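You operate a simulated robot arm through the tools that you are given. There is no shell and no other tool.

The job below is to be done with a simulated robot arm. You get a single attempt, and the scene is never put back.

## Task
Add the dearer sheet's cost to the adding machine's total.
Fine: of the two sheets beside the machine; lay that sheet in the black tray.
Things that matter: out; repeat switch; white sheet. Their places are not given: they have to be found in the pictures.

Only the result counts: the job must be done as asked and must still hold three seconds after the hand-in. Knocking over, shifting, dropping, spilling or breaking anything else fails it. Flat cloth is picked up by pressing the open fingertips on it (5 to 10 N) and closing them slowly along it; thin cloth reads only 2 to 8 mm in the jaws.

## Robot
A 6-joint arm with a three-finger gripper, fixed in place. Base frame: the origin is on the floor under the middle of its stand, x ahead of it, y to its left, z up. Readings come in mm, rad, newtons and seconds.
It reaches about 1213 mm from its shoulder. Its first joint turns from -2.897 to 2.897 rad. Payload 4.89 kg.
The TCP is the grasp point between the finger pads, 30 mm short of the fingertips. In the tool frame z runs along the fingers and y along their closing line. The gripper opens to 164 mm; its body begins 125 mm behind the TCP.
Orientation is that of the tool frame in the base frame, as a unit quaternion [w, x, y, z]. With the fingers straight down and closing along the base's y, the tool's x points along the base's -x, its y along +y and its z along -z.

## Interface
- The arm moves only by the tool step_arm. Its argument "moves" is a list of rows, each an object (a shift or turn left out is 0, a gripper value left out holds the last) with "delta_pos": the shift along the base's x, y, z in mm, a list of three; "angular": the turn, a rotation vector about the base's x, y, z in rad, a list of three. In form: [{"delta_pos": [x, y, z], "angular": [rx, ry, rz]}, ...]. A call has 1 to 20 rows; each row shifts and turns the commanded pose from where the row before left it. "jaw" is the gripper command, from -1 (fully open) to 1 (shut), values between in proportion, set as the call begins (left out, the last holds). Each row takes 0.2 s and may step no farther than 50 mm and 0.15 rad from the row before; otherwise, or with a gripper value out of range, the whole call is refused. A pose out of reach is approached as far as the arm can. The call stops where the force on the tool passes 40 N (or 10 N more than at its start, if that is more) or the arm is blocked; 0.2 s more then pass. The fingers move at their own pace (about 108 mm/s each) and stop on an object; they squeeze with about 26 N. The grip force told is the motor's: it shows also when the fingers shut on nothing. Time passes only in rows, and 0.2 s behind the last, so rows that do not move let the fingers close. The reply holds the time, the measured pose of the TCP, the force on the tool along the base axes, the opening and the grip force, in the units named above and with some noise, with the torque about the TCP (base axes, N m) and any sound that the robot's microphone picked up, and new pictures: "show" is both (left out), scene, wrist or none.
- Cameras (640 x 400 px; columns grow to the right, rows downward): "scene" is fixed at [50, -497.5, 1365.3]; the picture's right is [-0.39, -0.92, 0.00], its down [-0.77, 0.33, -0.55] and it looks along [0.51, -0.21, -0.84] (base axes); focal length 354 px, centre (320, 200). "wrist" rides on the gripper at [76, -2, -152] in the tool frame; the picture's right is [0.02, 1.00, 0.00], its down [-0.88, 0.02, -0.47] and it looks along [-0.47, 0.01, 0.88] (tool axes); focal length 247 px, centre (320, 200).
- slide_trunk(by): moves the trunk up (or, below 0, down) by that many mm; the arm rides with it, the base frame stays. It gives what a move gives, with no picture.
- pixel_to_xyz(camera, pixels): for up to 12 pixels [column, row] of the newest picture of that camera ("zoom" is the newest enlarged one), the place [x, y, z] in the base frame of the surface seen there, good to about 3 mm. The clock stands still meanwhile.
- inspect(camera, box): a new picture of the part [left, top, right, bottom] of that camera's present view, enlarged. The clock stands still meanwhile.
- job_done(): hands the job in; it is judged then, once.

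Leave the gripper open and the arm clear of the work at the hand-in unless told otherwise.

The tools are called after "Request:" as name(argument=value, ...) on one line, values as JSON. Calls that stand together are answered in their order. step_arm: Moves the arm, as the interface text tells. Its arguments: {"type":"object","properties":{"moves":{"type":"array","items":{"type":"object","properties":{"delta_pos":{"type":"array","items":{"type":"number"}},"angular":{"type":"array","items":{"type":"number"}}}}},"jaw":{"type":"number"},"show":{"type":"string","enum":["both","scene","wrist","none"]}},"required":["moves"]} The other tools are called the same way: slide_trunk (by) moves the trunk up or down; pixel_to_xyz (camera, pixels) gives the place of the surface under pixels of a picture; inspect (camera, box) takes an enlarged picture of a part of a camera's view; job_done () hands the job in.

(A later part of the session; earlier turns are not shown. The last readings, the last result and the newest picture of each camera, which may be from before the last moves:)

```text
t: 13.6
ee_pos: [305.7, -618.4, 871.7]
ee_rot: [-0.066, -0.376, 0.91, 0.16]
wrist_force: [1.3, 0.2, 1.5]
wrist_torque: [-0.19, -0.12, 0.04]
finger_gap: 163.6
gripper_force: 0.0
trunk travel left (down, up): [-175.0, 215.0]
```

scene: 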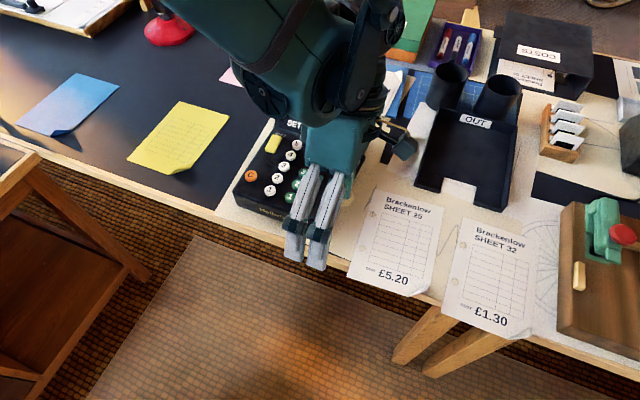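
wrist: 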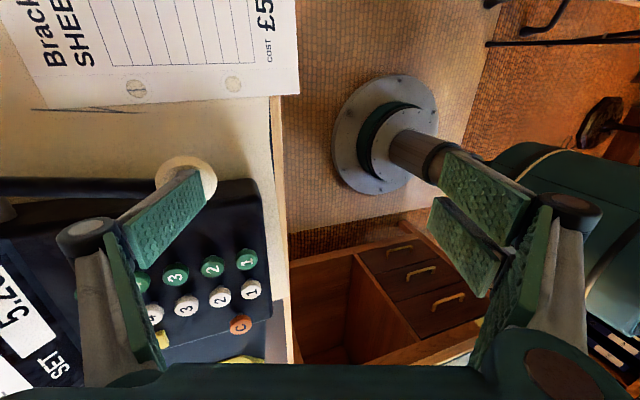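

The lever yields with little force (≈1.5 N). I'll carry on along the arc to the end of travel; the call stops by itself if the force climbs.

Request:
step_arm(moves=[{"delta_pos": [-1.6, 1.6, -6]}, {"delta_pos": [-1.2, 1.2, -6.2]}, {"delta_pos": [-1.2, 1.2, -6.2]}, {"delta_pos": [-0.8, 0.8, -6.3]}, {"delta_pos": [-0.8, 0.8, -6.3]}, {"delta_pos": [-0.5, 0.5, -6.5]}, {"delta_pos": [-0.5, 0.5, -6.5]}, {"delta_pos": [0, 0, -6.5]}, {"delta_pos": [0, 0, -6.5]}, {"delta_pos": [0, 0, -6.5]}], show="both")

```text
t: 15.8
ee_pos: [299.2, -611.1, 806.0]
ee_rot: [-0.067, -0.377, 0.91, 0.16]
wrist_force: [0.6, 2.3, 6.3]
wrist_torque: [-0.32, -0.37, 0.13]
finger_gap: 163.8
gripper_force: 0.0
trunk travel left (down, up): [-175.0, 215.0]
```

scene: 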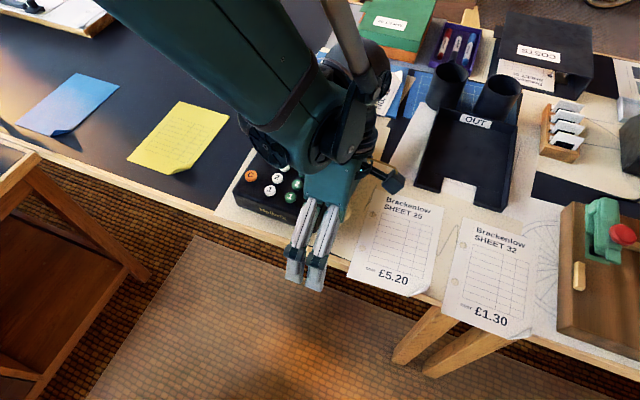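
wrist: 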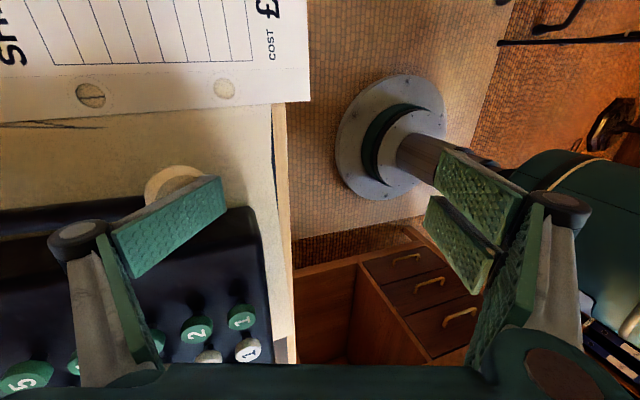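

No sound yet; force 6 N and still moving, with the tip near z≈773. I'll check where the knob is now.

Request:
pixel_to_xyz(camera="wrist", pixels=[[165, 180], [175, 176], [155, 190], [190, 172], [205, 180], [222, 210], [100, 205], [50, 215]])

Request:
inspect(camera="wrist", box=[80, 120, 300, 300])

```text
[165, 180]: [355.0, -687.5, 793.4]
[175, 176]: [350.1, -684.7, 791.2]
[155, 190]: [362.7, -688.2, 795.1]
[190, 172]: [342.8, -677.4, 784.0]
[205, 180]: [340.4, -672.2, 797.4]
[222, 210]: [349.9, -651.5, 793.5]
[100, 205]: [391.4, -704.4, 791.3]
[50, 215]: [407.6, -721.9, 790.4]
```

```text
2.22 times, centred on (190, 210) of wrist
```

zoom: 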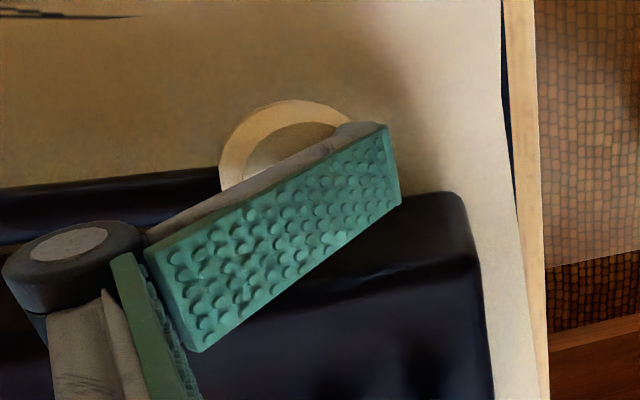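

The finger's last link has flexed under the load, with the lever now near horizontal (knob top ≈ 792) and no sound. I'll back straight up, so the lever can return, and then use a closed, stiffer hand.

Request:
step_arm(moves=[{"delta_pos": [0, 0, 6]}, {"delta_pos": [0, 0, 8]}, {"delta_pos": [0.5, -0.5, 10]}, {"delta_pos": [1, -1, 12]}, {"delta_pos": [2, -2, 14]}, {"delta_pos": [3, -3, 16]}, {"delta_pos": [3, -3, 20]}, {"delta_pos": [0, 0, 40]}, {"delta_pos": [0, 0, 30]}, {}], show="both")

Request:
inspect(camera="wrist", box=[0, 60, 300, 340])

```text
t: 18.0
ee_pos: [308.6, -622.5, 965.6]
ee_rot: [-0.066, -0.376, 0.91, 0.16]
wrist_force: [-0.5, 0.5, 0.4]
wrist_torque: [-0.01, -0.03, -0.01]
finger_gap: 164.3
gripper_force: 0.2
trunk travel left (down, up): [-175.0, 215.0]
```

scene: 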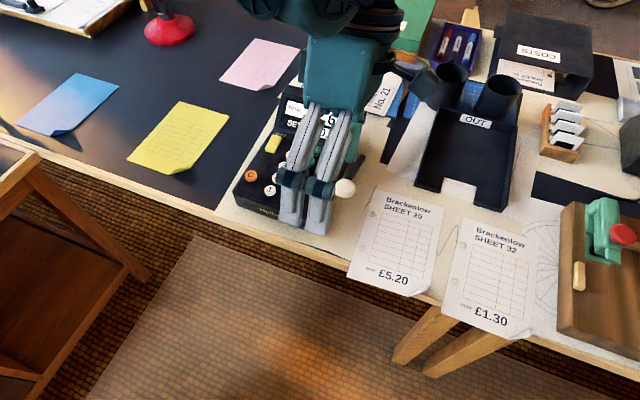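
wrist: 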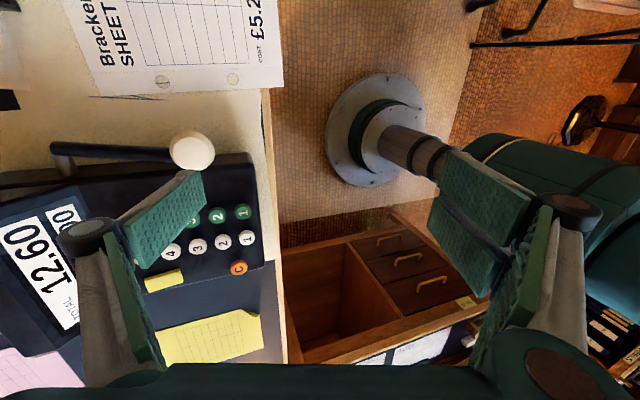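

```text
1.43 times, centred on (150, 200) of wrist
```

zoom: 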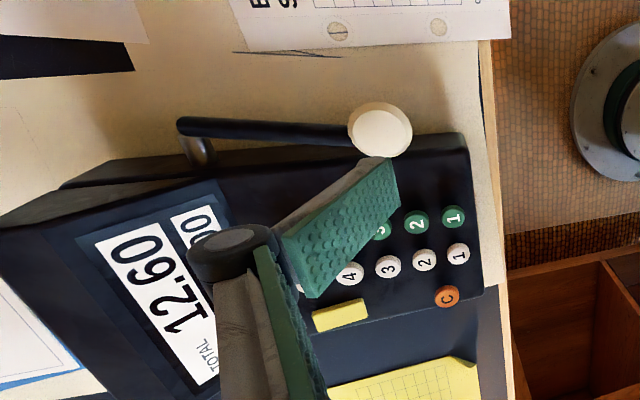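

The display now reads TOTAL 12.60 with SET 0.00, and the lever has returned to its rest: the adding is done. Next is the £5.20 sheet. I'll measure the sheet's corners and the tray's corners and walls.

Request:
inspect(camera="scene", box=[340, 180, 450, 305])

Request:
pixel_to_xyz(camera="zoom", pixels=[[262, 35], [470, 92], [172, 305], [220, 330], [355, 365], [430, 330], [320, 200], [450, 200], [210, 180], [265, 345], [340, 355], [410, 345]])

Request:
inspect(camera="scene", box=[390, 50, 530, 220])

Request:
pixel_to_xyz(camera="zoom", pixels=[[216, 315], [275, 332], [355, 360], [418, 378], [270, 140], [452, 182], [280, 160], [440, 195], [225, 310], [430, 355], [290, 290], [380, 310]])

Request:
pixel_to_xyz(camera="zoom", pixels=[[340, 250], [300, 180], [400, 210], [250, 290], [410, 330], [355, 165], [292, 60], [410, 85], [330, 150], [245, 230], [445, 270], [320, 325]])

```text
3.20 times, centred on (395, 242) of scene
```

zoom: 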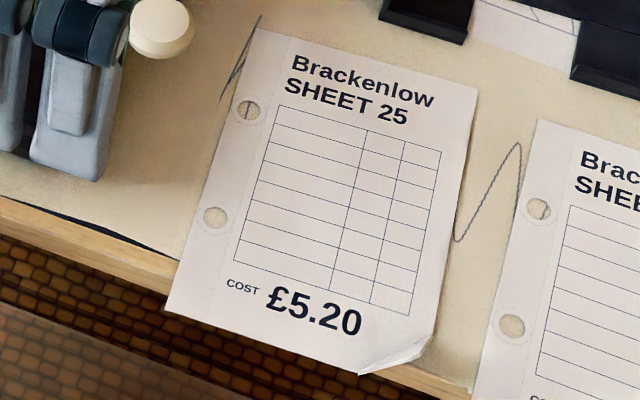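

```text
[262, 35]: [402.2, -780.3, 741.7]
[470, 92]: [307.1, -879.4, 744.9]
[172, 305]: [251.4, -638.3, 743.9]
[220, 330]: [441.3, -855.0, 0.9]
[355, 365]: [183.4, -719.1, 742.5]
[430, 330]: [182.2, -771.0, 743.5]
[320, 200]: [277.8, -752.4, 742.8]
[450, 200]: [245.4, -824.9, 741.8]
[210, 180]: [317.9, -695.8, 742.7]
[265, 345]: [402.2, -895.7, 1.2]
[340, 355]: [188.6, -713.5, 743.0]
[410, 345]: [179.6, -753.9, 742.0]
```

```text
2.35 times, centred on (460, 135) of scene
```

zoom: 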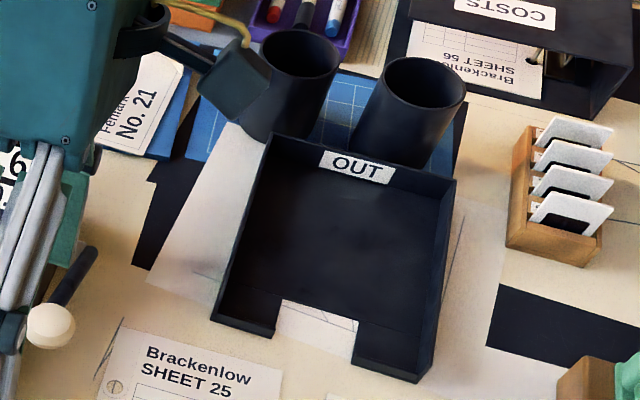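

```text
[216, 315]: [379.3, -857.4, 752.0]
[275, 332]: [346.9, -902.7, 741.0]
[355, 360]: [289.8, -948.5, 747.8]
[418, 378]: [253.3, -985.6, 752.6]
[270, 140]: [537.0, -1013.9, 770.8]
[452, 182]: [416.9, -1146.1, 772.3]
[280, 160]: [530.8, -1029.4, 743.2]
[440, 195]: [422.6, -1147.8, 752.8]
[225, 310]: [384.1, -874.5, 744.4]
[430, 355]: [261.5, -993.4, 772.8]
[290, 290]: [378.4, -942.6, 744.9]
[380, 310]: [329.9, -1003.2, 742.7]
```

```text
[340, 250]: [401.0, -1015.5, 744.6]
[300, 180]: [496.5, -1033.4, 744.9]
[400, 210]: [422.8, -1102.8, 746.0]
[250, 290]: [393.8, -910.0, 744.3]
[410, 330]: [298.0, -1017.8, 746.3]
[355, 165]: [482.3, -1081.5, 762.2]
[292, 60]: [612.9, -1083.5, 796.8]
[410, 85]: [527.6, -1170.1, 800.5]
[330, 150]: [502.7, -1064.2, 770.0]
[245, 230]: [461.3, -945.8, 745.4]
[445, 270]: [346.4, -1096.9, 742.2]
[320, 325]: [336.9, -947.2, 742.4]
```

Sheet centre is ≈(280, −760, 743), about 140×207 mm; the tray's centre is ≈(396, −1001), floor 744, walls to ≈772. I'll untilt the hand, yaw to the sheet's length (47°), go above the sheet at z≈960 and set the jaw to roughly 80 mm to calibrate the tips.

Request:
step_arm(moves=[{"delta_pos": [-7, -34, 0], "angular": [-0.0823, -0.0823, 0]}, {"delta_pos": [-7, -34, 0], "angular": [-0.0823, -0.0823, 0]}, {"delta_pos": [-7, -34, 0], "angular": [-0.0823, -0.0823, 0]}, {"delta_pos": [-8, -35, 0], "angular": [0, 0, 0.038]}, {}, {}], jaw=0.0, show="both")

Request:
pixel_to_xyz(camera="scene", pixels=[[450, 62], [447, 90], [433, 72], [467, 70], [498, 75], [495, 103], [480, 85], [520, 88]])

```text
t: 19.4
ee_pos: [279.1, -759.5, 963.3]
ee_rot: [0.0, -0.4, 0.917, 0.0]
wrist_force: [-0.1, -0.4, 0.3]
wrist_torque: [0.06, -0.02, 0.01]
finger_gap: 82.1
gripper_force: 0.0
trunk travel left (down, up): [-175.0, 215.0]
```

scene: 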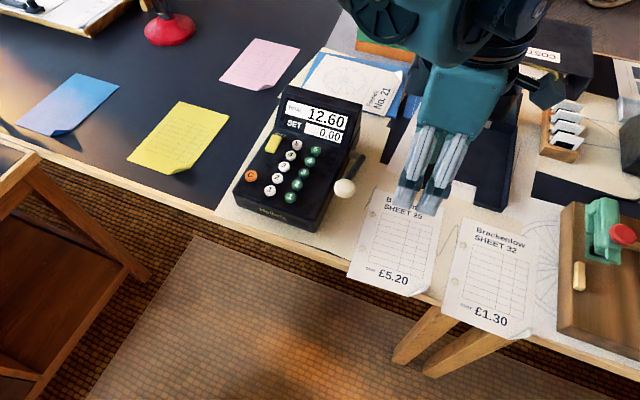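
wrist: 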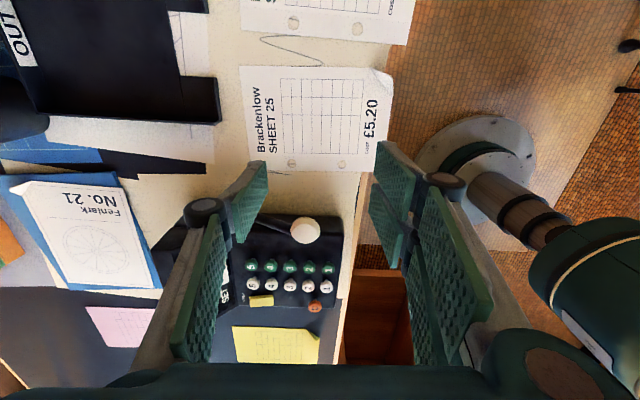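

```text
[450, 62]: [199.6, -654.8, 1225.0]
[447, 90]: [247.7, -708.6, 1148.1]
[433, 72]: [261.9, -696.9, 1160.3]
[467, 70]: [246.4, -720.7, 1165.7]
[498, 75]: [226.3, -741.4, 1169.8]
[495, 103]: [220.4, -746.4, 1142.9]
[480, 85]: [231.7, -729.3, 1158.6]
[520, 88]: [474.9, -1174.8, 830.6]
```

TOTAL 12.60 is confirmed in the scene picture. With the jaw at 82 mm I'll measure the fingertip positions.

Request:
inspect(camera="wrist", box=[220, 110, 430, 280])

Request:
pixel_to_xyz(camera="zoom", pixels=[[134, 165], [143, 200], [140, 170], [145, 220], [480, 110], [478, 130], [480, 165], [462, 225], [465, 250], [462, 240], [470, 100], [128, 160]])

```text
2.35 times, centred on (325, 195) of wrist
```

zoom: 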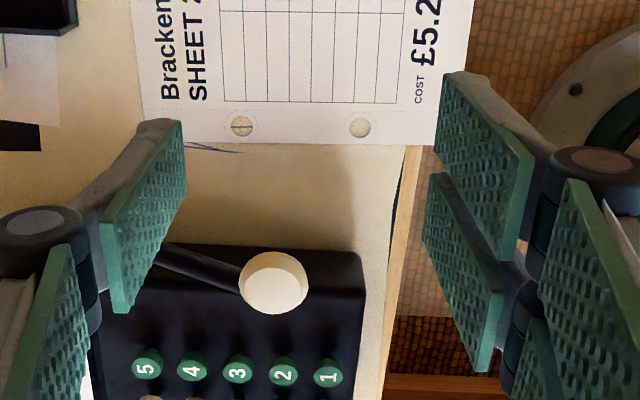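

```text
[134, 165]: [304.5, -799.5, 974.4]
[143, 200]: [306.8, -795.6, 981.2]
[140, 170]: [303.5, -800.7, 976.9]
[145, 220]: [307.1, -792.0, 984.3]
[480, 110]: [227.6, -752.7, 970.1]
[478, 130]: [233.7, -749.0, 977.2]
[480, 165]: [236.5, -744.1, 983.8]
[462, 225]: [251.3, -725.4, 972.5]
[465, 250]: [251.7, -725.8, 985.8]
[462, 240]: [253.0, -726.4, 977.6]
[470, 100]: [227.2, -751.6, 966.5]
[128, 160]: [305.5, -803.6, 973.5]
```

I'll query the actual pad ends: left (176,128)–(184,182), right upper (445,82)–(437,140), right lower (433,180)–(425,235) of this enlarged picture.

Request:
pixel_to_xyz(camera="zoom", pixels=[[176, 128], [180, 150], [183, 180], [165, 125], [446, 84], [442, 110], [440, 140], [436, 180], [430, 205], [428, 232], [460, 80], [170, 135]])

Request:
step_arm(moves=[{}, {}, {}], jaw=0.5, show="wrist")

Request:
inspect(camera="wrist", box=[240, 110, 410, 250])

```text
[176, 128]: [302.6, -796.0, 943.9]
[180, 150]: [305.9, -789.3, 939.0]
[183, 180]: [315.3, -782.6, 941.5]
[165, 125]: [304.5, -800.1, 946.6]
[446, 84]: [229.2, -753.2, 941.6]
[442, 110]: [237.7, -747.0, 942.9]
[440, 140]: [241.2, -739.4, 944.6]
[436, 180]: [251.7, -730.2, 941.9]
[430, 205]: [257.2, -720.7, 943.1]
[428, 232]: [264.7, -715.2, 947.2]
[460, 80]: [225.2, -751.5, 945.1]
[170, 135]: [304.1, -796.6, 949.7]
```

```text
t: 20.2
ee_pos: [279.2, -759.1, 963.4]
ee_rot: [0.0, -0.4, 0.916, -0.001]
wrist_force: [1.0, -0.3, -0.7]
wrist_torque: [0.01, -0.02, 0.03]
finger_gap: 41.1
gripper_force: 0.1
trunk travel left (down, up): [-175.0, 215.0]
```

wrist: 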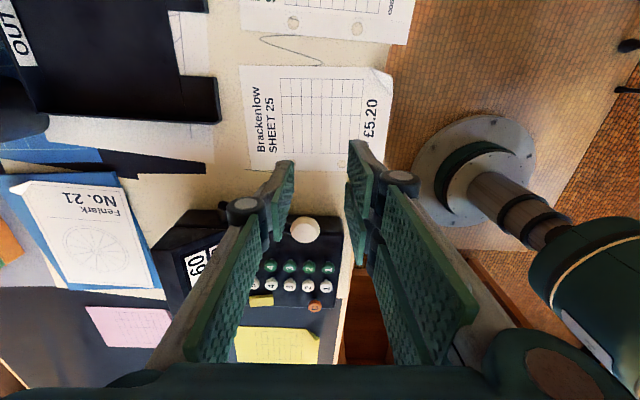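

```text
2.86 times, centred on (325, 180) of wrist
```

zoom: 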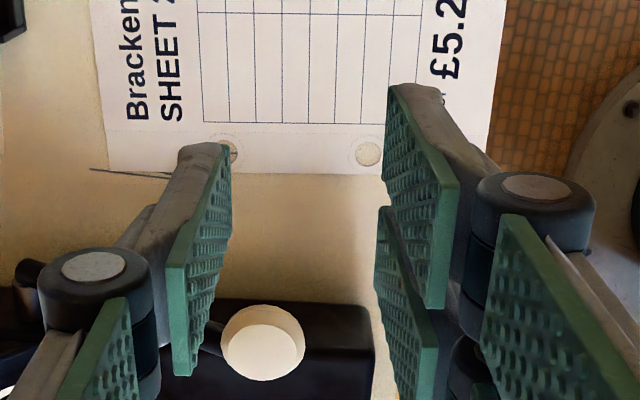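

Tips are ≈22 mm below TCP at 82 mm gap. I'll read them at 41 mm gap, then at ~20 mm.

Request:
pixel_to_xyz(camera="zoom", pixels=[[222, 155], [227, 180], [229, 205], [394, 100], [391, 130], [389, 160], [383, 220], [380, 245], [379, 272], [215, 150]])

Request:
step_arm(moves=[{}, {}, {}], jaw=0.8, show="wrist")

Request:
inspect(camera="wrist", box=[240, 110, 410, 250])

```text
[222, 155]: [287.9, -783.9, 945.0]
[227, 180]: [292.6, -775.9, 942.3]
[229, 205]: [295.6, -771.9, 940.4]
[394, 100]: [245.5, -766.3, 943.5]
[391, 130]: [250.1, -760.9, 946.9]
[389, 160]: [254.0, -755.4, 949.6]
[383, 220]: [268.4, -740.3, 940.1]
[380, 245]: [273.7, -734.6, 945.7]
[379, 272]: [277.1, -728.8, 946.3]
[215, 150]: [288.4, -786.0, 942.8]
```

```text
t: 21.0
ee_pos: [280.1, -758.8, 963.2]
ee_rot: [0.0, -0.4, 0.916, 0.0]
wrist_force: [-0.2, 0.3, 0.5]
wrist_torque: [0.01, 0.01, -0.01]
finger_gap: 16.3
gripper_force: 0.0
trunk travel left (down, up): [-175.0, 215.0]
```

wrist: 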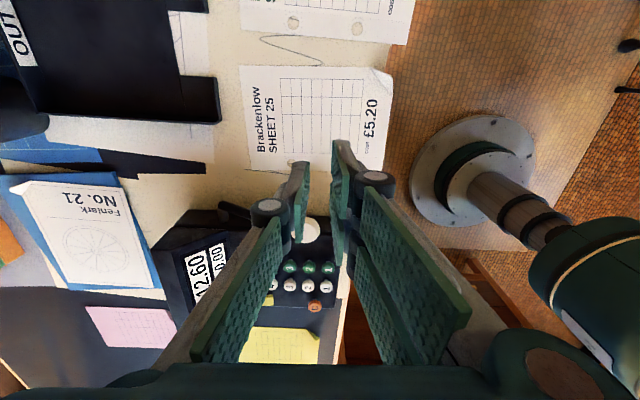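

```text
2.86 times, centred on (325, 180) of wrist
```

zoom: 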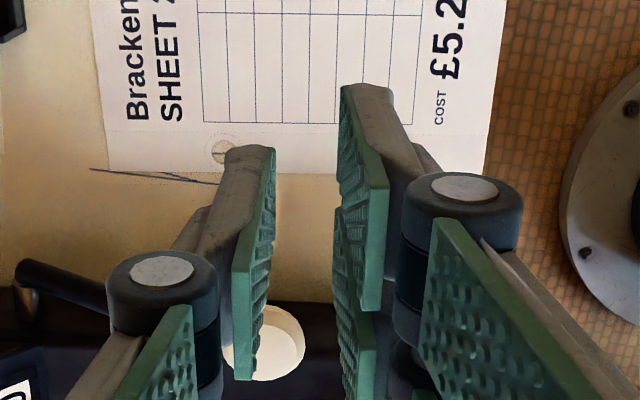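

Request:
pixel_to_xyz(camera="zoom", pixels=[[270, 156], [273, 175], [274, 195], [345, 95], [343, 120], [342, 150], [337, 215], [335, 240], [334, 270], [262, 152], [360, 92]])

Request:
inspect(camera="scene", box=[370, 120, 470, 230])

```text
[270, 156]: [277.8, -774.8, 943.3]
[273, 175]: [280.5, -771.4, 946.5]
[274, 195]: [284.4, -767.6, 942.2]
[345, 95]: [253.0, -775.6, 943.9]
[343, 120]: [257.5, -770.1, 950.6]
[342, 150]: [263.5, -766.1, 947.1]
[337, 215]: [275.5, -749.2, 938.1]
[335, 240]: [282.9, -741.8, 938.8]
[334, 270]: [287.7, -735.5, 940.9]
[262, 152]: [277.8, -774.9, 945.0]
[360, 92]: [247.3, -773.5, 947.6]
```

```text
3.64 times, centred on (420, 175) of scene
```

zoom: 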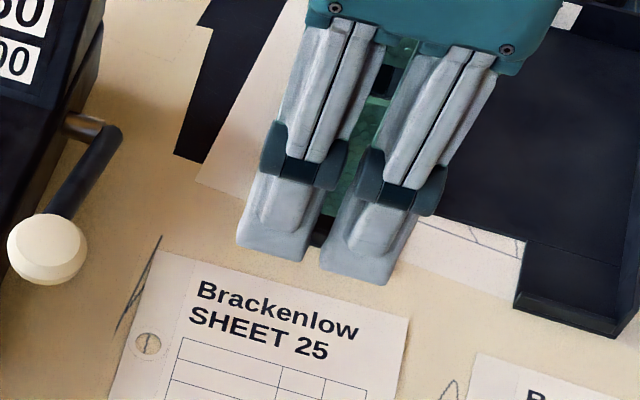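

Between 82 and 16 mm gap the tips stay ≈21–25 mm below TCP. I'm centred over SHEET 25 (280, −759). I'll open to about 60 mm and descend to z≈785.

Request:
step_arm(moves=[{"delta_pos": [0, 0, -45]}, {"delta_pos": [0, 0, -45]}, {"delta_pos": [0, 0, -45]}, {"delta_pos": [0, 0, -30]}, {"delta_pos": [0, 0, -12]}, {}], jaw=0.27, show="both")

Request:
inspect(camera="wrist", box=[180, 80, 460, 260])

```text
t: 22.4
ee_pos: [280.7, -756.5, 787.4]
ee_rot: [0.001, -0.401, 0.916, 0.0]
wrist_force: [-0.3, -0.8, 0.1]
wrist_torque: [0.04, -0.01, -0.01]
finger_gap: 59.9
gripper_force: 0.1
trunk travel left (down, up): [-175.0, 215.0]
```

scene: 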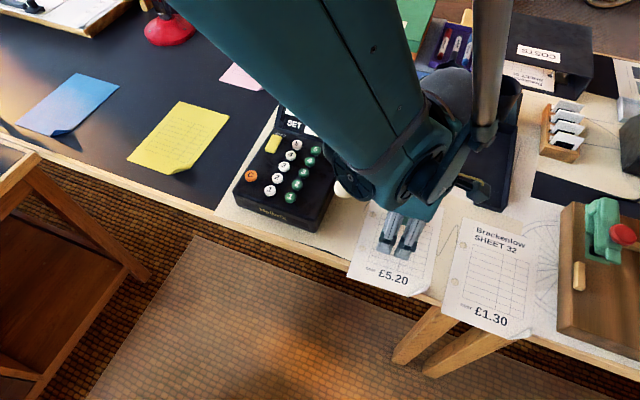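
wrist: 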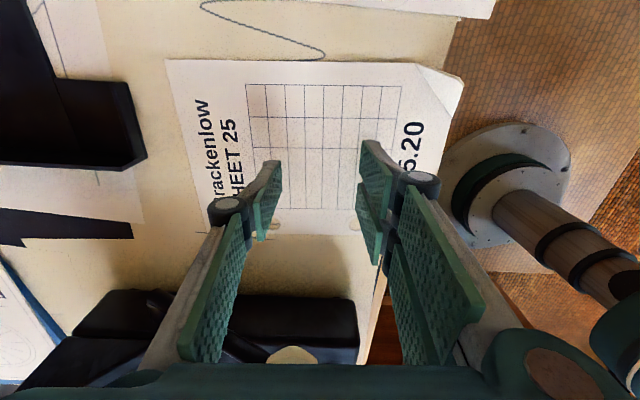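

```text
2.22 times, centred on (320, 170) of wrist
```

zoom: 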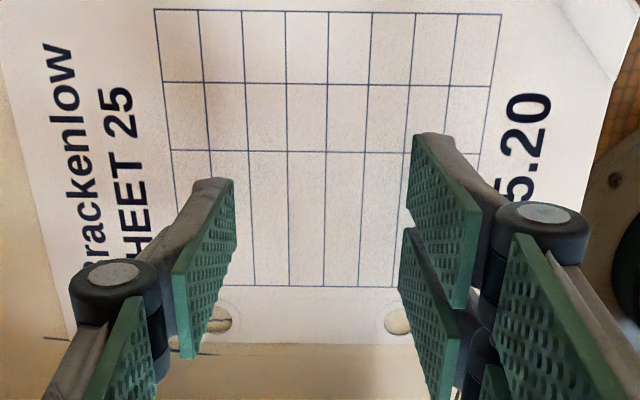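

The fingers straddle the sheet's middle. Now I'll lower in small steps until the tips press the sheet.

Request:
step_arm(moves=[{"delta_pos": [0, 0, -8]}, {"delta_pos": [0, 0, -6]}, {"delta_pos": [0, 0, -3]}, {}], show="wrist")

```text
t: 23.4
ee_pos: [280.3, -757.2, 769.6]
ee_rot: [0.0, -0.4, 0.916, 0.0]
wrist_force: [-2.1, -4.6, 43.1]
wrist_torque: [0.05, 0.11, -0.01]
finger_gap: 61.5
gripper_force: 10.6
trunk travel left (down, up): [-175.0, 215.0]
```

wrist: 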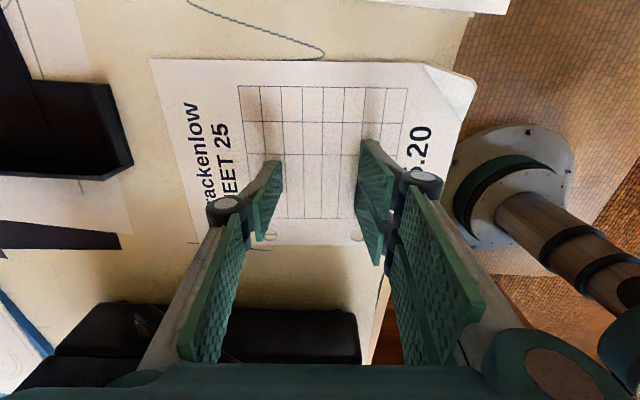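

The force is 43 N, too much: contact came early (tips ≈28 mm below TCP). I'll raise 2 mm and read the force.

Request:
step_arm(moves=[{"delta_pos": [0, 0, 1]}, {"delta_pos": [0, 0, 1]}, {}], show="none")

```text
t: 24.2
ee_pos: [281.0, -755.6, 770.3]
ee_rot: [0.0, -0.401, 0.916, 0.0]
wrist_force: [1.4, 0.1, 8.3]
wrist_torque: [0.04, 0.07, -0.05]
finger_gap: 58.7
gripper_force: 0.1
trunk travel left (down, up): [-175.0, 215.0]
```

8.3 N now, in the wanted range. I'll start closing slowly, a small jaw step at a time, watching the force.

Request:
step_arm(moves=[{}, {}], jaw=0.34, show="none")

```text
t: 24.8
ee_pos: [280.3, -756.5, 772.4]
ee_rot: [0.0, -0.401, 0.916, 0.0]
wrist_force: [1.0, 0.6, 8.2]
wrist_torque: [0.05, 0.05, 0.02]
finger_gap: 52.7
gripper_force: 0.0
trunk travel left (down, up): [-175.0, 215.0]
```

Request:
step_arm(moves=[{}, {}], jaw=0.41, show="wrist")

Request:
inspect(camera="wrist", box=[180, 80, 460, 260])

```text
t: 25.4
ee_pos: [279.8, -758.3, 771.8]
ee_rot: [0.0, -0.4, 0.916, 0.0]
wrist_force: [-0.2, -0.2, 8.1]
wrist_torque: [-0.01, 0.04, 0.02]
finger_gap: 46.8
gripper_force: 0.1
trunk travel left (down, up): [-175.0, 215.0]
```

wrist: 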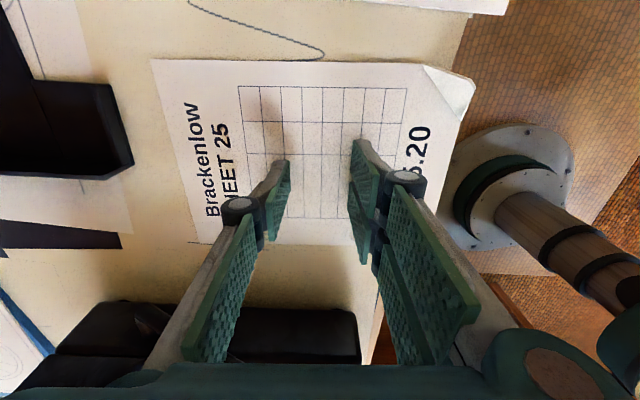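

```text
2.22 times, centred on (320, 170) of wrist
```

zoom: 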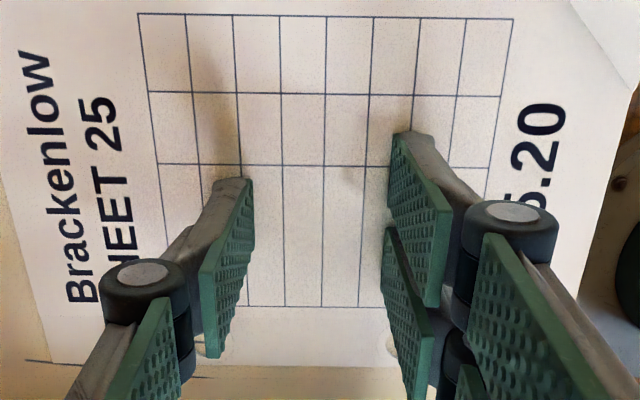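

The sheet hasn't visibly gathered yet, force steady at 8 N. I'll keep closing slowly.

Request:
step_arm(moves=[{}, {}], jaw=0.48, show="none")

```text
t: 26.0
ee_pos: [280.8, -756.3, 771.8]
ee_rot: [0.0, -0.401, 0.916, 0.0]
wrist_force: [1.1, 0.2, 8.6]
wrist_torque: [0.01, 0.04, -0.01]
finger_gap: 40.6
gripper_force: 0.0
trunk travel left (down, up): [-175.0, 215.0]
```

Request:
step_arm(moves=[{}, {}], jaw=0.55, show="none")

```text
t: 26.6
ee_pos: [280.8, -756.2, 772.2]
ee_rot: [0.0, -0.4, 0.916, 0.001]
wrist_force: [1.2, -0.3, 7.1]
wrist_torque: [0.0, 0.01, -0.01]
finger_gap: 35.5
gripper_force: 0.1
trunk travel left (down, up): [-175.0, 215.0]
```

Request:
step_arm(moves=[{}, {}], jaw=0.62, show="wrist")

Request:
inspect(camera="wrist", box=[180, 80, 460, 260])

```text
t: 27.2
ee_pos: [280.5, -758.0, 771.7]
ee_rot: [0.001, -0.401, 0.916, 0.0]
wrist_force: [1.0, -0.5, 3.5]
wrist_torque: [0.01, 0.0, 0.02]
finger_gap: 30.4
gripper_force: 0.1
trunk travel left (down, up): [-175.0, 215.0]
```

wrist: 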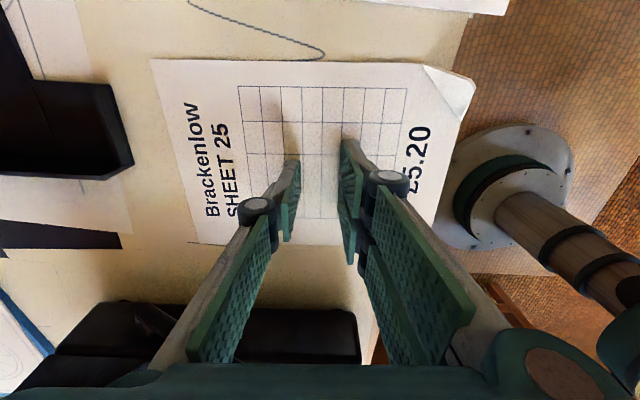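

```text
2.22 times, centred on (320, 170) of wrist
```

zoom: 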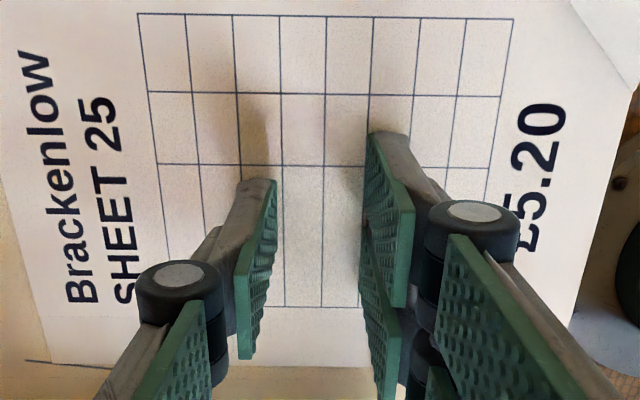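

Force dropped to 3.5 N as the tips rise on closing. I'll lower 0.7 mm along with the next small closing step.

Request:
step_arm(moves=[{"delta_pos": [0, 0, -0.7]}, {}], jaw=0.66, show="none")

```text
t: 27.8
ee_pos: [280.4, -757.7, 770.1]
ee_rot: [0.0, -0.4, 0.916, 0.0]
wrist_force: [2.5, -0.2, 9.0]
wrist_torque: [0.06, -0.02, -0.05]
finger_gap: 26.7
gripper_force: 0.1
trunk travel left (down, up): [-175.0, 215.0]
```

Request:
step_arm(moves=[{"delta_pos": [0, 0, -0.3]}, {}], jaw=0.71, show="none")

```text
t: 28.4
ee_pos: [279.5, -756.7, 771.2]
ee_rot: [0.0, -0.401, 0.916, -0.001]
wrist_force: [1.7, -1.0, 9.6]
wrist_torque: [0.06, -0.01, 0.0]
finger_gap: 21.4
gripper_force: 0.0
trunk travel left (down, up): [-175.0, 215.0]
```

Request:
step_arm(moves=[{"delta_pos": [0, 0, -0.3]}, {}], jaw=0.76, show="wrist")

Request:
inspect(camera="wrist", box=[220, 80, 440, 260])

```text
t: 29.0
ee_pos: [279.5, -758.1, 769.6]
ee_rot: [0.0, -0.4, 0.916, 0.0]
wrist_force: [-1.8, -3.1, 15.4]
wrist_torque: [-0.04, 0.16, 0.02]
finger_gap: 18.0
gripper_force: 0.0
trunk travel left (down, up): [-175.0, 215.0]
```

wrist: 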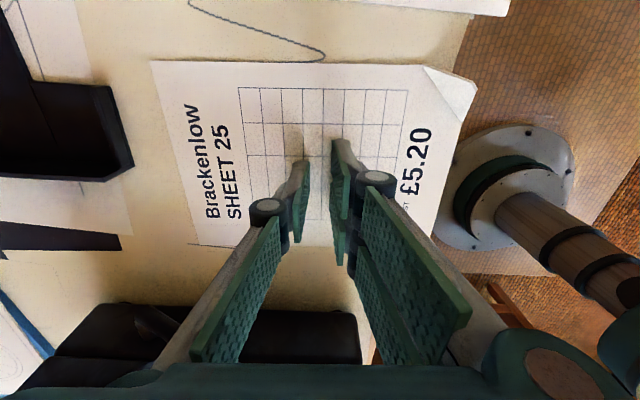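

```text
2.22 times, centred on (330, 170) of wrist
```

zoom: 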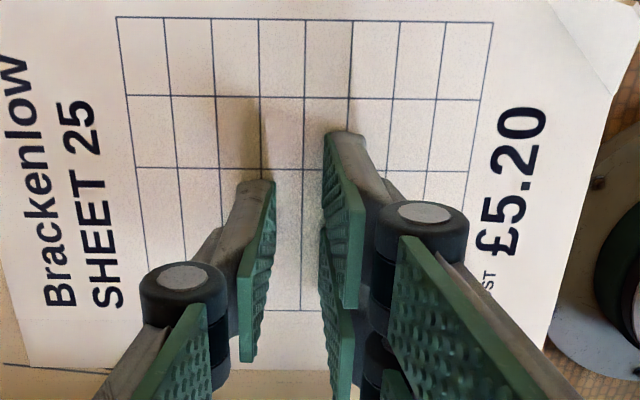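

Force is 15 N, a bit high, so I'll raise 0.5 mm and close a bit more.

Request:
step_arm(moves=[{"delta_pos": [0, 0, 0.5]}, {}], jaw=0.82, show="none")

```text
t: 29.6
ee_pos: [280.3, -757.7, 771.5]
ee_rot: [0.0, -0.401, 0.916, 0.0]
wrist_force: [1.1, 1.4, 3.2]
wrist_torque: [0.02, -0.02, 0.01]
finger_gap: 13.9
gripper_force: 0.1
trunk travel left (down, up): [-175.0, 215.0]
```

3.2 N now; I'll lower 0.4 mm with the next closing step.

Request:
step_arm(moves=[{"delta_pos": [0, 0, -0.4]}, {}], jaw=0.86, show="none")

```text
t: 30.2
ee_pos: [280.3, -758.2, 770.5]
ee_rot: [0.0, -0.4, 0.916, 0.0]
wrist_force: [-0.3, 1.2, 5.1]
wrist_torque: [0.01, 0.02, -0.01]
finger_gap: 10.9
gripper_force: 0.1
trunk travel left (down, up): [-175.0, 215.0]
```

Request:
step_arm(moves=[{"delta_pos": [0, 0, -0.5]}, {}], jaw=0.91, show="none")

```text
t: 30.8
ee_pos: [280.5, -758.4, 768.4]
ee_rot: [0.0, -0.401, 0.916, 0.0]
wrist_force: [1.4, -1.3, 6.0]
wrist_torque: [-0.01, -0.05, 0.01]
finger_gap: 6.7
gripper_force: 0.1
trunk travel left (down, up): [-175.0, 215.0]
```

Request:
step_arm(moves=[{"delta_pos": [0, 0, -0.5]}, {}, {}], jaw=1.0, show="both")

Request:
inspect(camera="wrist", box=[220, 80, 440, 260])

```text
t: 31.6
ee_pos: [280.3, -758.8, 769.5]
ee_rot: [0.0, -0.399, 0.917, -0.001]
wrist_force: [0.4, 0.1, -0.4]
wrist_torque: [0.01, 0.0, -0.04]
finger_gap: 0.2
gripper_force: 25.9
trunk travel left (down, up): [-175.0, 215.0]
```

scene: 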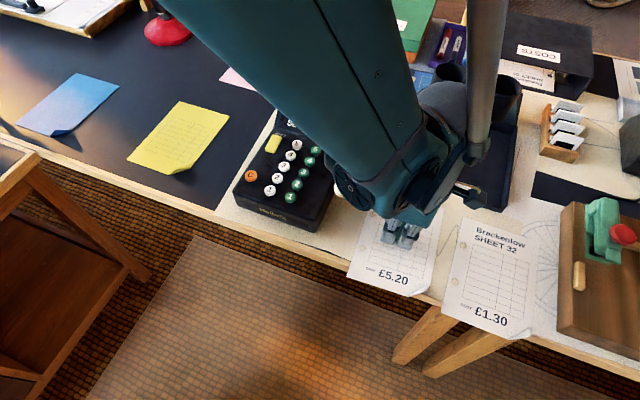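
wrist: 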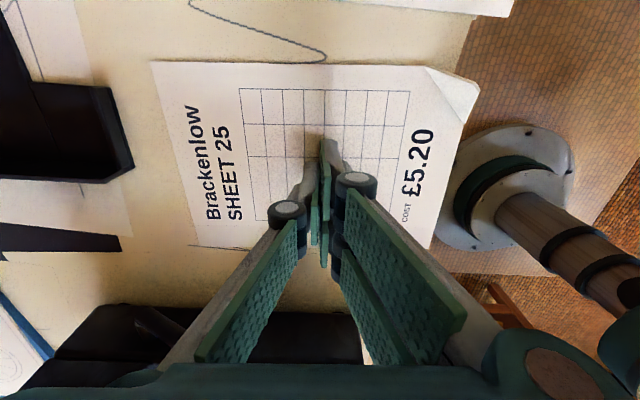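

```text
2.22 times, centred on (330, 170) of wrist
```

zoom: 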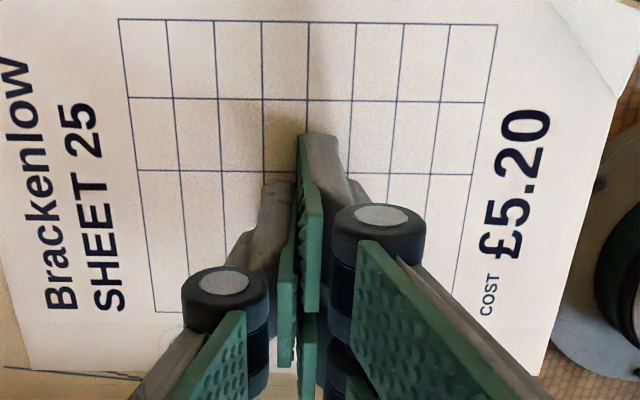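

The jaws shut at 0.2 mm with nothing between: the sheet didn't gather. I notice the curled corner at (455, 90) in the wrist picture. I'll rise 80 mm and examine the corner's height.

Request:
step_arm(moves=[{"delta_pos": [0, 0, 20]}, {"delta_pos": [0, 0, 30]}, {"delta_pos": [0, 0, 30]}, {}], show="both")

Request:
inspect(camera="wrist", box=[200, 30, 460, 220])

Request:
inspect(camera="scene", box=[395, 265, 445, 305])

```text
t: 32.6
ee_pos: [279.0, -756.3, 851.2]
ee_rot: [0.0, -0.401, 0.916, 0.001]
wrist_force: [0.2, -0.1, 0.3]
wrist_torque: [-0.04, -0.03, -0.03]
finger_gap: 0.2
gripper_force: 25.9
trunk travel left (down, up): [-175.0, 215.0]
```

scene: 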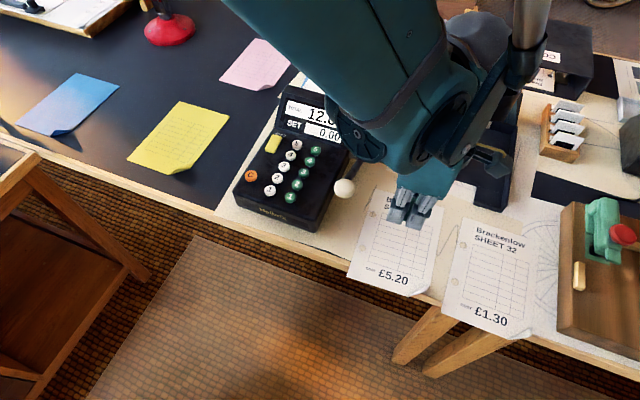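
wrist: 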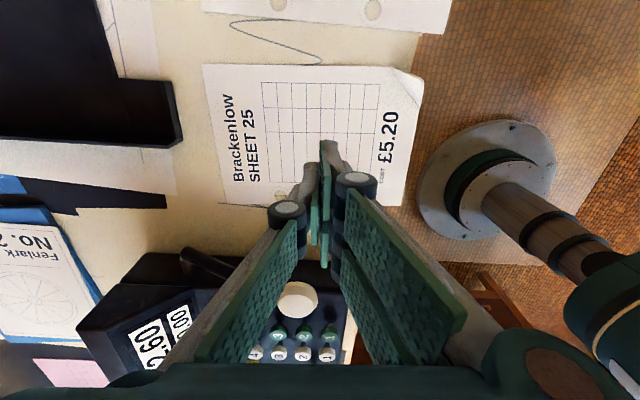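

```text
2.11 times, centred on (330, 125) of wrist
```

zoom: 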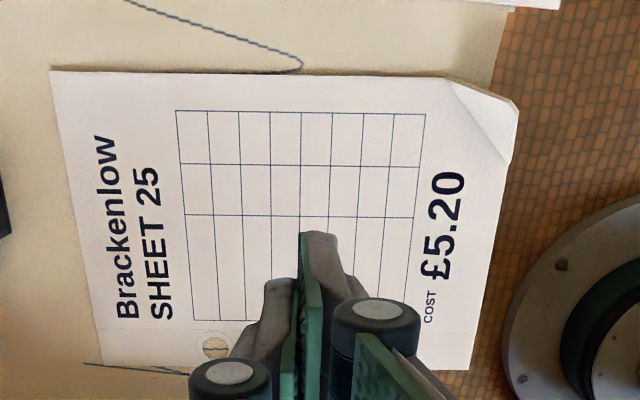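

```text
10.00 times, centred on (420, 285) of scene
```

zoom: 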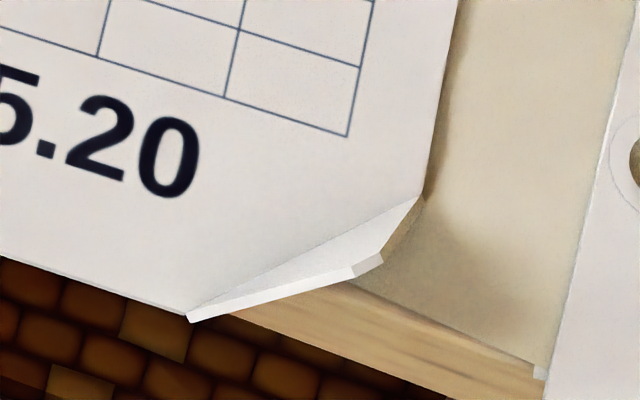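

The sheet is a stiff, ~2–3 mm thick card with a bent-up corner, so it won't gather; its width (~140 mm) fits within the 164 mm jaw, so I'll grip it across its long edges. To stay clear of the lever knob I'll grip ~45 mm nearer the bottom. First I'll rise and yaw 90° so the single finger is on the machine side.

Request:
step_arm(moves=[{"delta_pos": [0, 0, 40]}, {"delta_pos": [0, 0, 30]}, {"delta_pos": [-3, 2.5, 0], "angular": [0, 0, 0.1309]}, {"delta_pos": [-3, 2.5, 0], "angular": [0, 0, 0.1309]}, {"delta_pos": [-3, 2.5, 0], "angular": [0, 0, 0.1309]}, {"delta_pos": [-3, 2.5, 0], "angular": [0, 0, 0.1309]}, {"delta_pos": [-3, 2.5, 0], "angular": [0, 0, 0.1309]}, {"delta_pos": [-3, 2.5, 0], "angular": [0, 0, 0.1309]}, {"delta_pos": [-3, 2.5, 0], "angular": [0, 0, 0.1309]}, {"delta_pos": [-3, 2.5, 0], "angular": [0, 0, 0.1309]}, {"delta_pos": [-3, 2.5, 0], "angular": [0, 0, 0.1309]}, {"delta_pos": [-3, 2.5, 0], "angular": [0, 0, 0.1309]}, {"delta_pos": [-1, 1, 0], "angular": [0, 0, 0.1309]}, {"delta_pos": [-1, 1, 0], "angular": [0, 0, 0.1309]}, {}, {}], show="both")

```text
t: 36.0
ee_pos: [257.8, -741.3, 918.1]
ee_rot: [0.0, 0.764, -0.645, 0.0]
wrist_force: [-0.4, -0.4, 0.7]
wrist_torque: [0.0, -0.01, -0.03]
finger_gap: 0.1
gripper_force: 25.8
out of reach, approached as far as the arm can: row 10, 11, 12, 13, 14
trunk travel left (down, up): [-175.0, 215.0]
```

scene: 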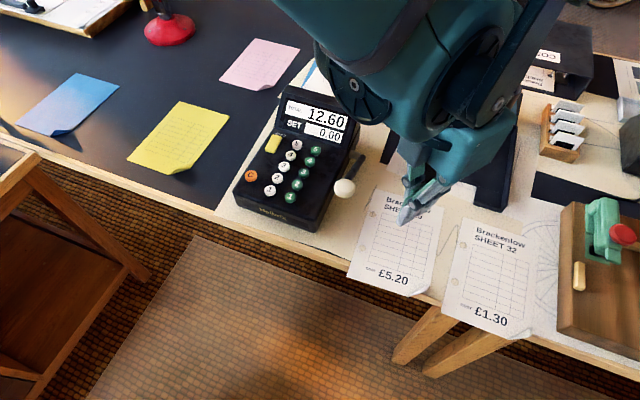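
wrist: 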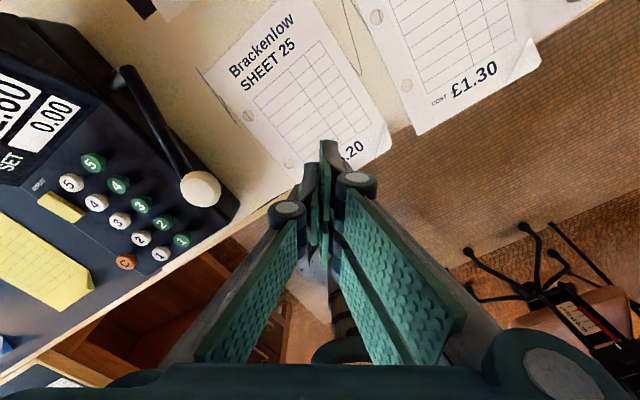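

The wrist joint ran out of travel at yaw ≈100°. I'll turn the other way instead, towards yaw −43° (two fingers on the machine side, single finger on the right), in stages.

Request:
step_arm(moves=[{"angular": [0, 0, -0.1309]}, {"angular": [0, 0, -0.1309]}, {"angular": [0, 0, -0.1309]}, {"angular": [0, 0, -0.1309]}, {"angular": [0, 0, -0.1309]}, {"angular": [0, 0, -0.1309]}, {"angular": [0, 0, -0.1309]}, {"angular": [0, 0, -0.1309]}, {"angular": [0, 0, -0.1309]}, {"angular": [0, 0, -0.1309]}, {"angular": [0, 0, -0.1309]}, {"angular": [0, 0, -0.1309]}, {}], show="none")

```text
t: 38.8
ee_pos: [256.8, -740.9, 919.4]
ee_rot: [0.0, -0.083, 0.997, 0.0]
wrist_force: [0.2, -0.5, -0.5]
wrist_torque: [0.0, -0.02, -0.01]
finger_gap: 0.0
gripper_force: 25.5
trunk travel left (down, up): [-175.0, 215.0]
```

The yaw is now 9.5°. I'll turn another −52° to −43°, move to the grip station (239, −722) and open the jaw.

Request:
step_arm(moves=[{"delta_pos": [-3, 3, 0], "angular": [0, 0, -0.1304]}, {"delta_pos": [-3, 3, 0], "angular": [0, 0, -0.1304]}, {"delta_pos": [-3, 3, 0], "angular": [0, 0, -0.1304]}, {"delta_pos": [-3, 3, 0], "angular": [0, 0, -0.1304]}, {"delta_pos": [-3, 3, 0], "angular": [0, 0, -0.1304]}, {"delta_pos": [-3, 3, 0], "angular": [0, 0, -0.1304]}, {"delta_pos": [0, 1, 0], "angular": [0, 0, -0.1304]}, {}, {}], jaw=-1, show="both")

Request:
inspect(camera="wrist", box=[120, 60, 520, 300])

```text
t: 40.8
ee_pos: [238.8, -720.6, 918.2]
ee_rot: [0.0, 0.365, 0.931, 0.0]
wrist_force: [0.0, -0.3, 0.3]
wrist_torque: [0.0, -0.02, 0.0]
finger_gap: 163.9
gripper_force: 0.1
trunk travel left (down, up): [-175.0, 215.0]
```

scene: 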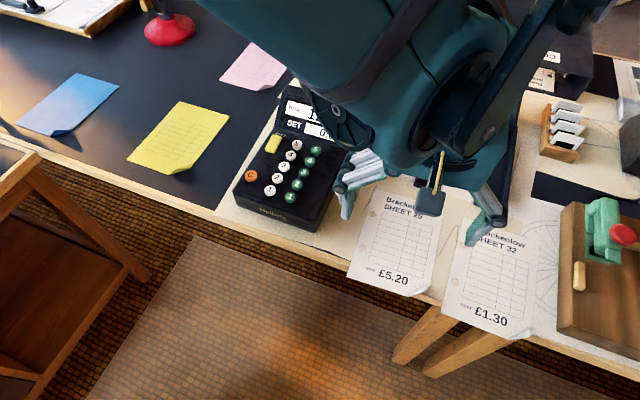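
wrist: 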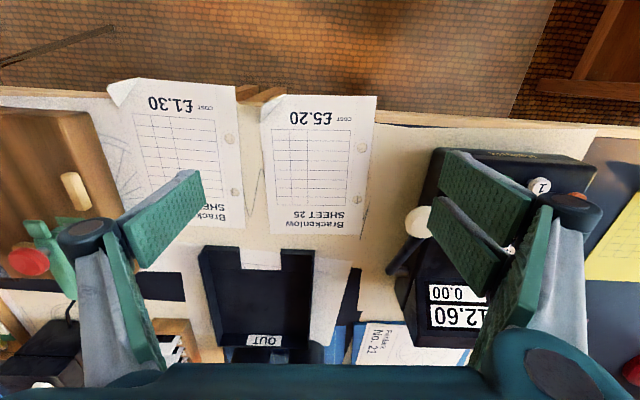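

```text
1.60 times, centred on (320, 180) of wrist
```

zoom: 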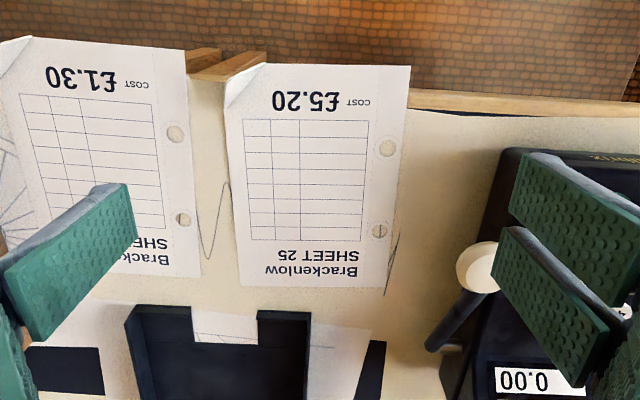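

Clear view of SHEET 25 from above. I'll measure its two long edges, and the desk just beside them, in this enlarged picture.

Request:
pixel_to_xyz(camera="zoom", pixels=[[406, 80], [401, 140], [395, 200], [388, 280], [228, 120], [232, 170], [236, 230], [241, 280], [408, 72], [262, 67], [243, 286], [385, 286]])

Request:
pixel_to_xyz(camera="zoom", pixels=[[420, 120], [415, 150], [408, 220], [220, 120], [224, 200], [230, 270], [330, 100], [320, 200], [440, 105], [440, 95], [440, 88], [240, 78]])

```text
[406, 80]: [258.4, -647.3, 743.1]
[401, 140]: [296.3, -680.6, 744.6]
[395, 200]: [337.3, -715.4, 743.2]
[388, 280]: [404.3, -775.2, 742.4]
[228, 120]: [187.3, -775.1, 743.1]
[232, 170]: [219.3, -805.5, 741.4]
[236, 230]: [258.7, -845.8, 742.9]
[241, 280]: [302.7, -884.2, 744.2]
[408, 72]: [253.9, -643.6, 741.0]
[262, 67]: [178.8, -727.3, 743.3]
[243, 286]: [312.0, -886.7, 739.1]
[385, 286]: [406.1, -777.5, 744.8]
```

```text
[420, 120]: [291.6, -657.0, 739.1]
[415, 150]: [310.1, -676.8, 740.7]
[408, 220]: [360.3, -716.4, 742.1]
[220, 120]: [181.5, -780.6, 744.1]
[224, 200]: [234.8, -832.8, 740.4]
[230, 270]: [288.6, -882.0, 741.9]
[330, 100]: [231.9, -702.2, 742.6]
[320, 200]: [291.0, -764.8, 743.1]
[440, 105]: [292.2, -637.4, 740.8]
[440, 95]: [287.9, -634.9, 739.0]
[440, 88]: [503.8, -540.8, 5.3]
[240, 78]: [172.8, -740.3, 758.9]
```

Sheet edges: about 146–148 mm apart, centre line found; TCP needs ~4 mm shift to the right and a station ~51 mm below the centre (clear of the knob and the bent corner). I'll go there and descend to z≈790.

Request:
step_arm(moves=[{"delta_pos": [5.3, -10.3, -20], "angular": [0, 0, 0.01]}, {"delta_pos": [0, 0, -40]}, {"delta_pos": [0, 0, -40]}, {"delta_pos": [0, 0, -28]}, {}, {}], show="both")

Request:
inspect(camera="wrist", box=[120, 100, 520, 340])

```text
t: 42.2
ee_pos: [246.3, -731.2, 789.1]
ee_rot: [-0.001, 0.359, 0.933, 0.001]
wrist_force: [0.2, -0.6, 0.7]
wrist_torque: [0.04, 0.03, -0.02]
finger_gap: 163.8
gripper_force: 0.1
trunk travel left (down, up): [-175.0, 215.0]
```

scene: 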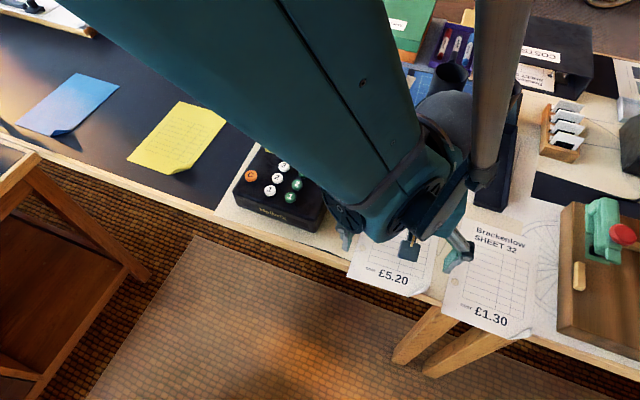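
wrist: 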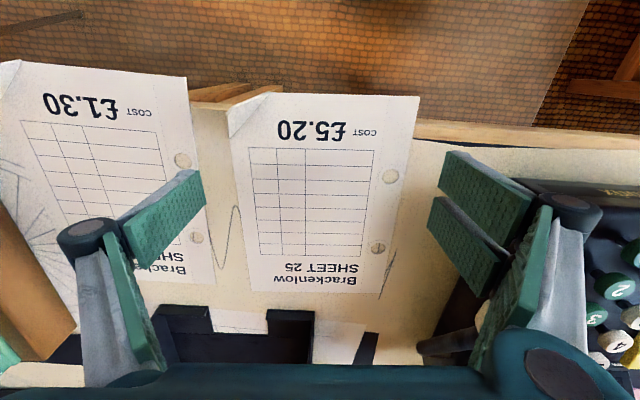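

```text
1.60 times, centred on (320, 220) of wrist
```

zoom: 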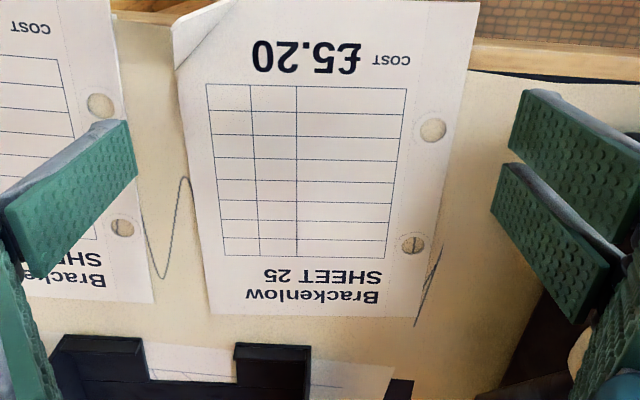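

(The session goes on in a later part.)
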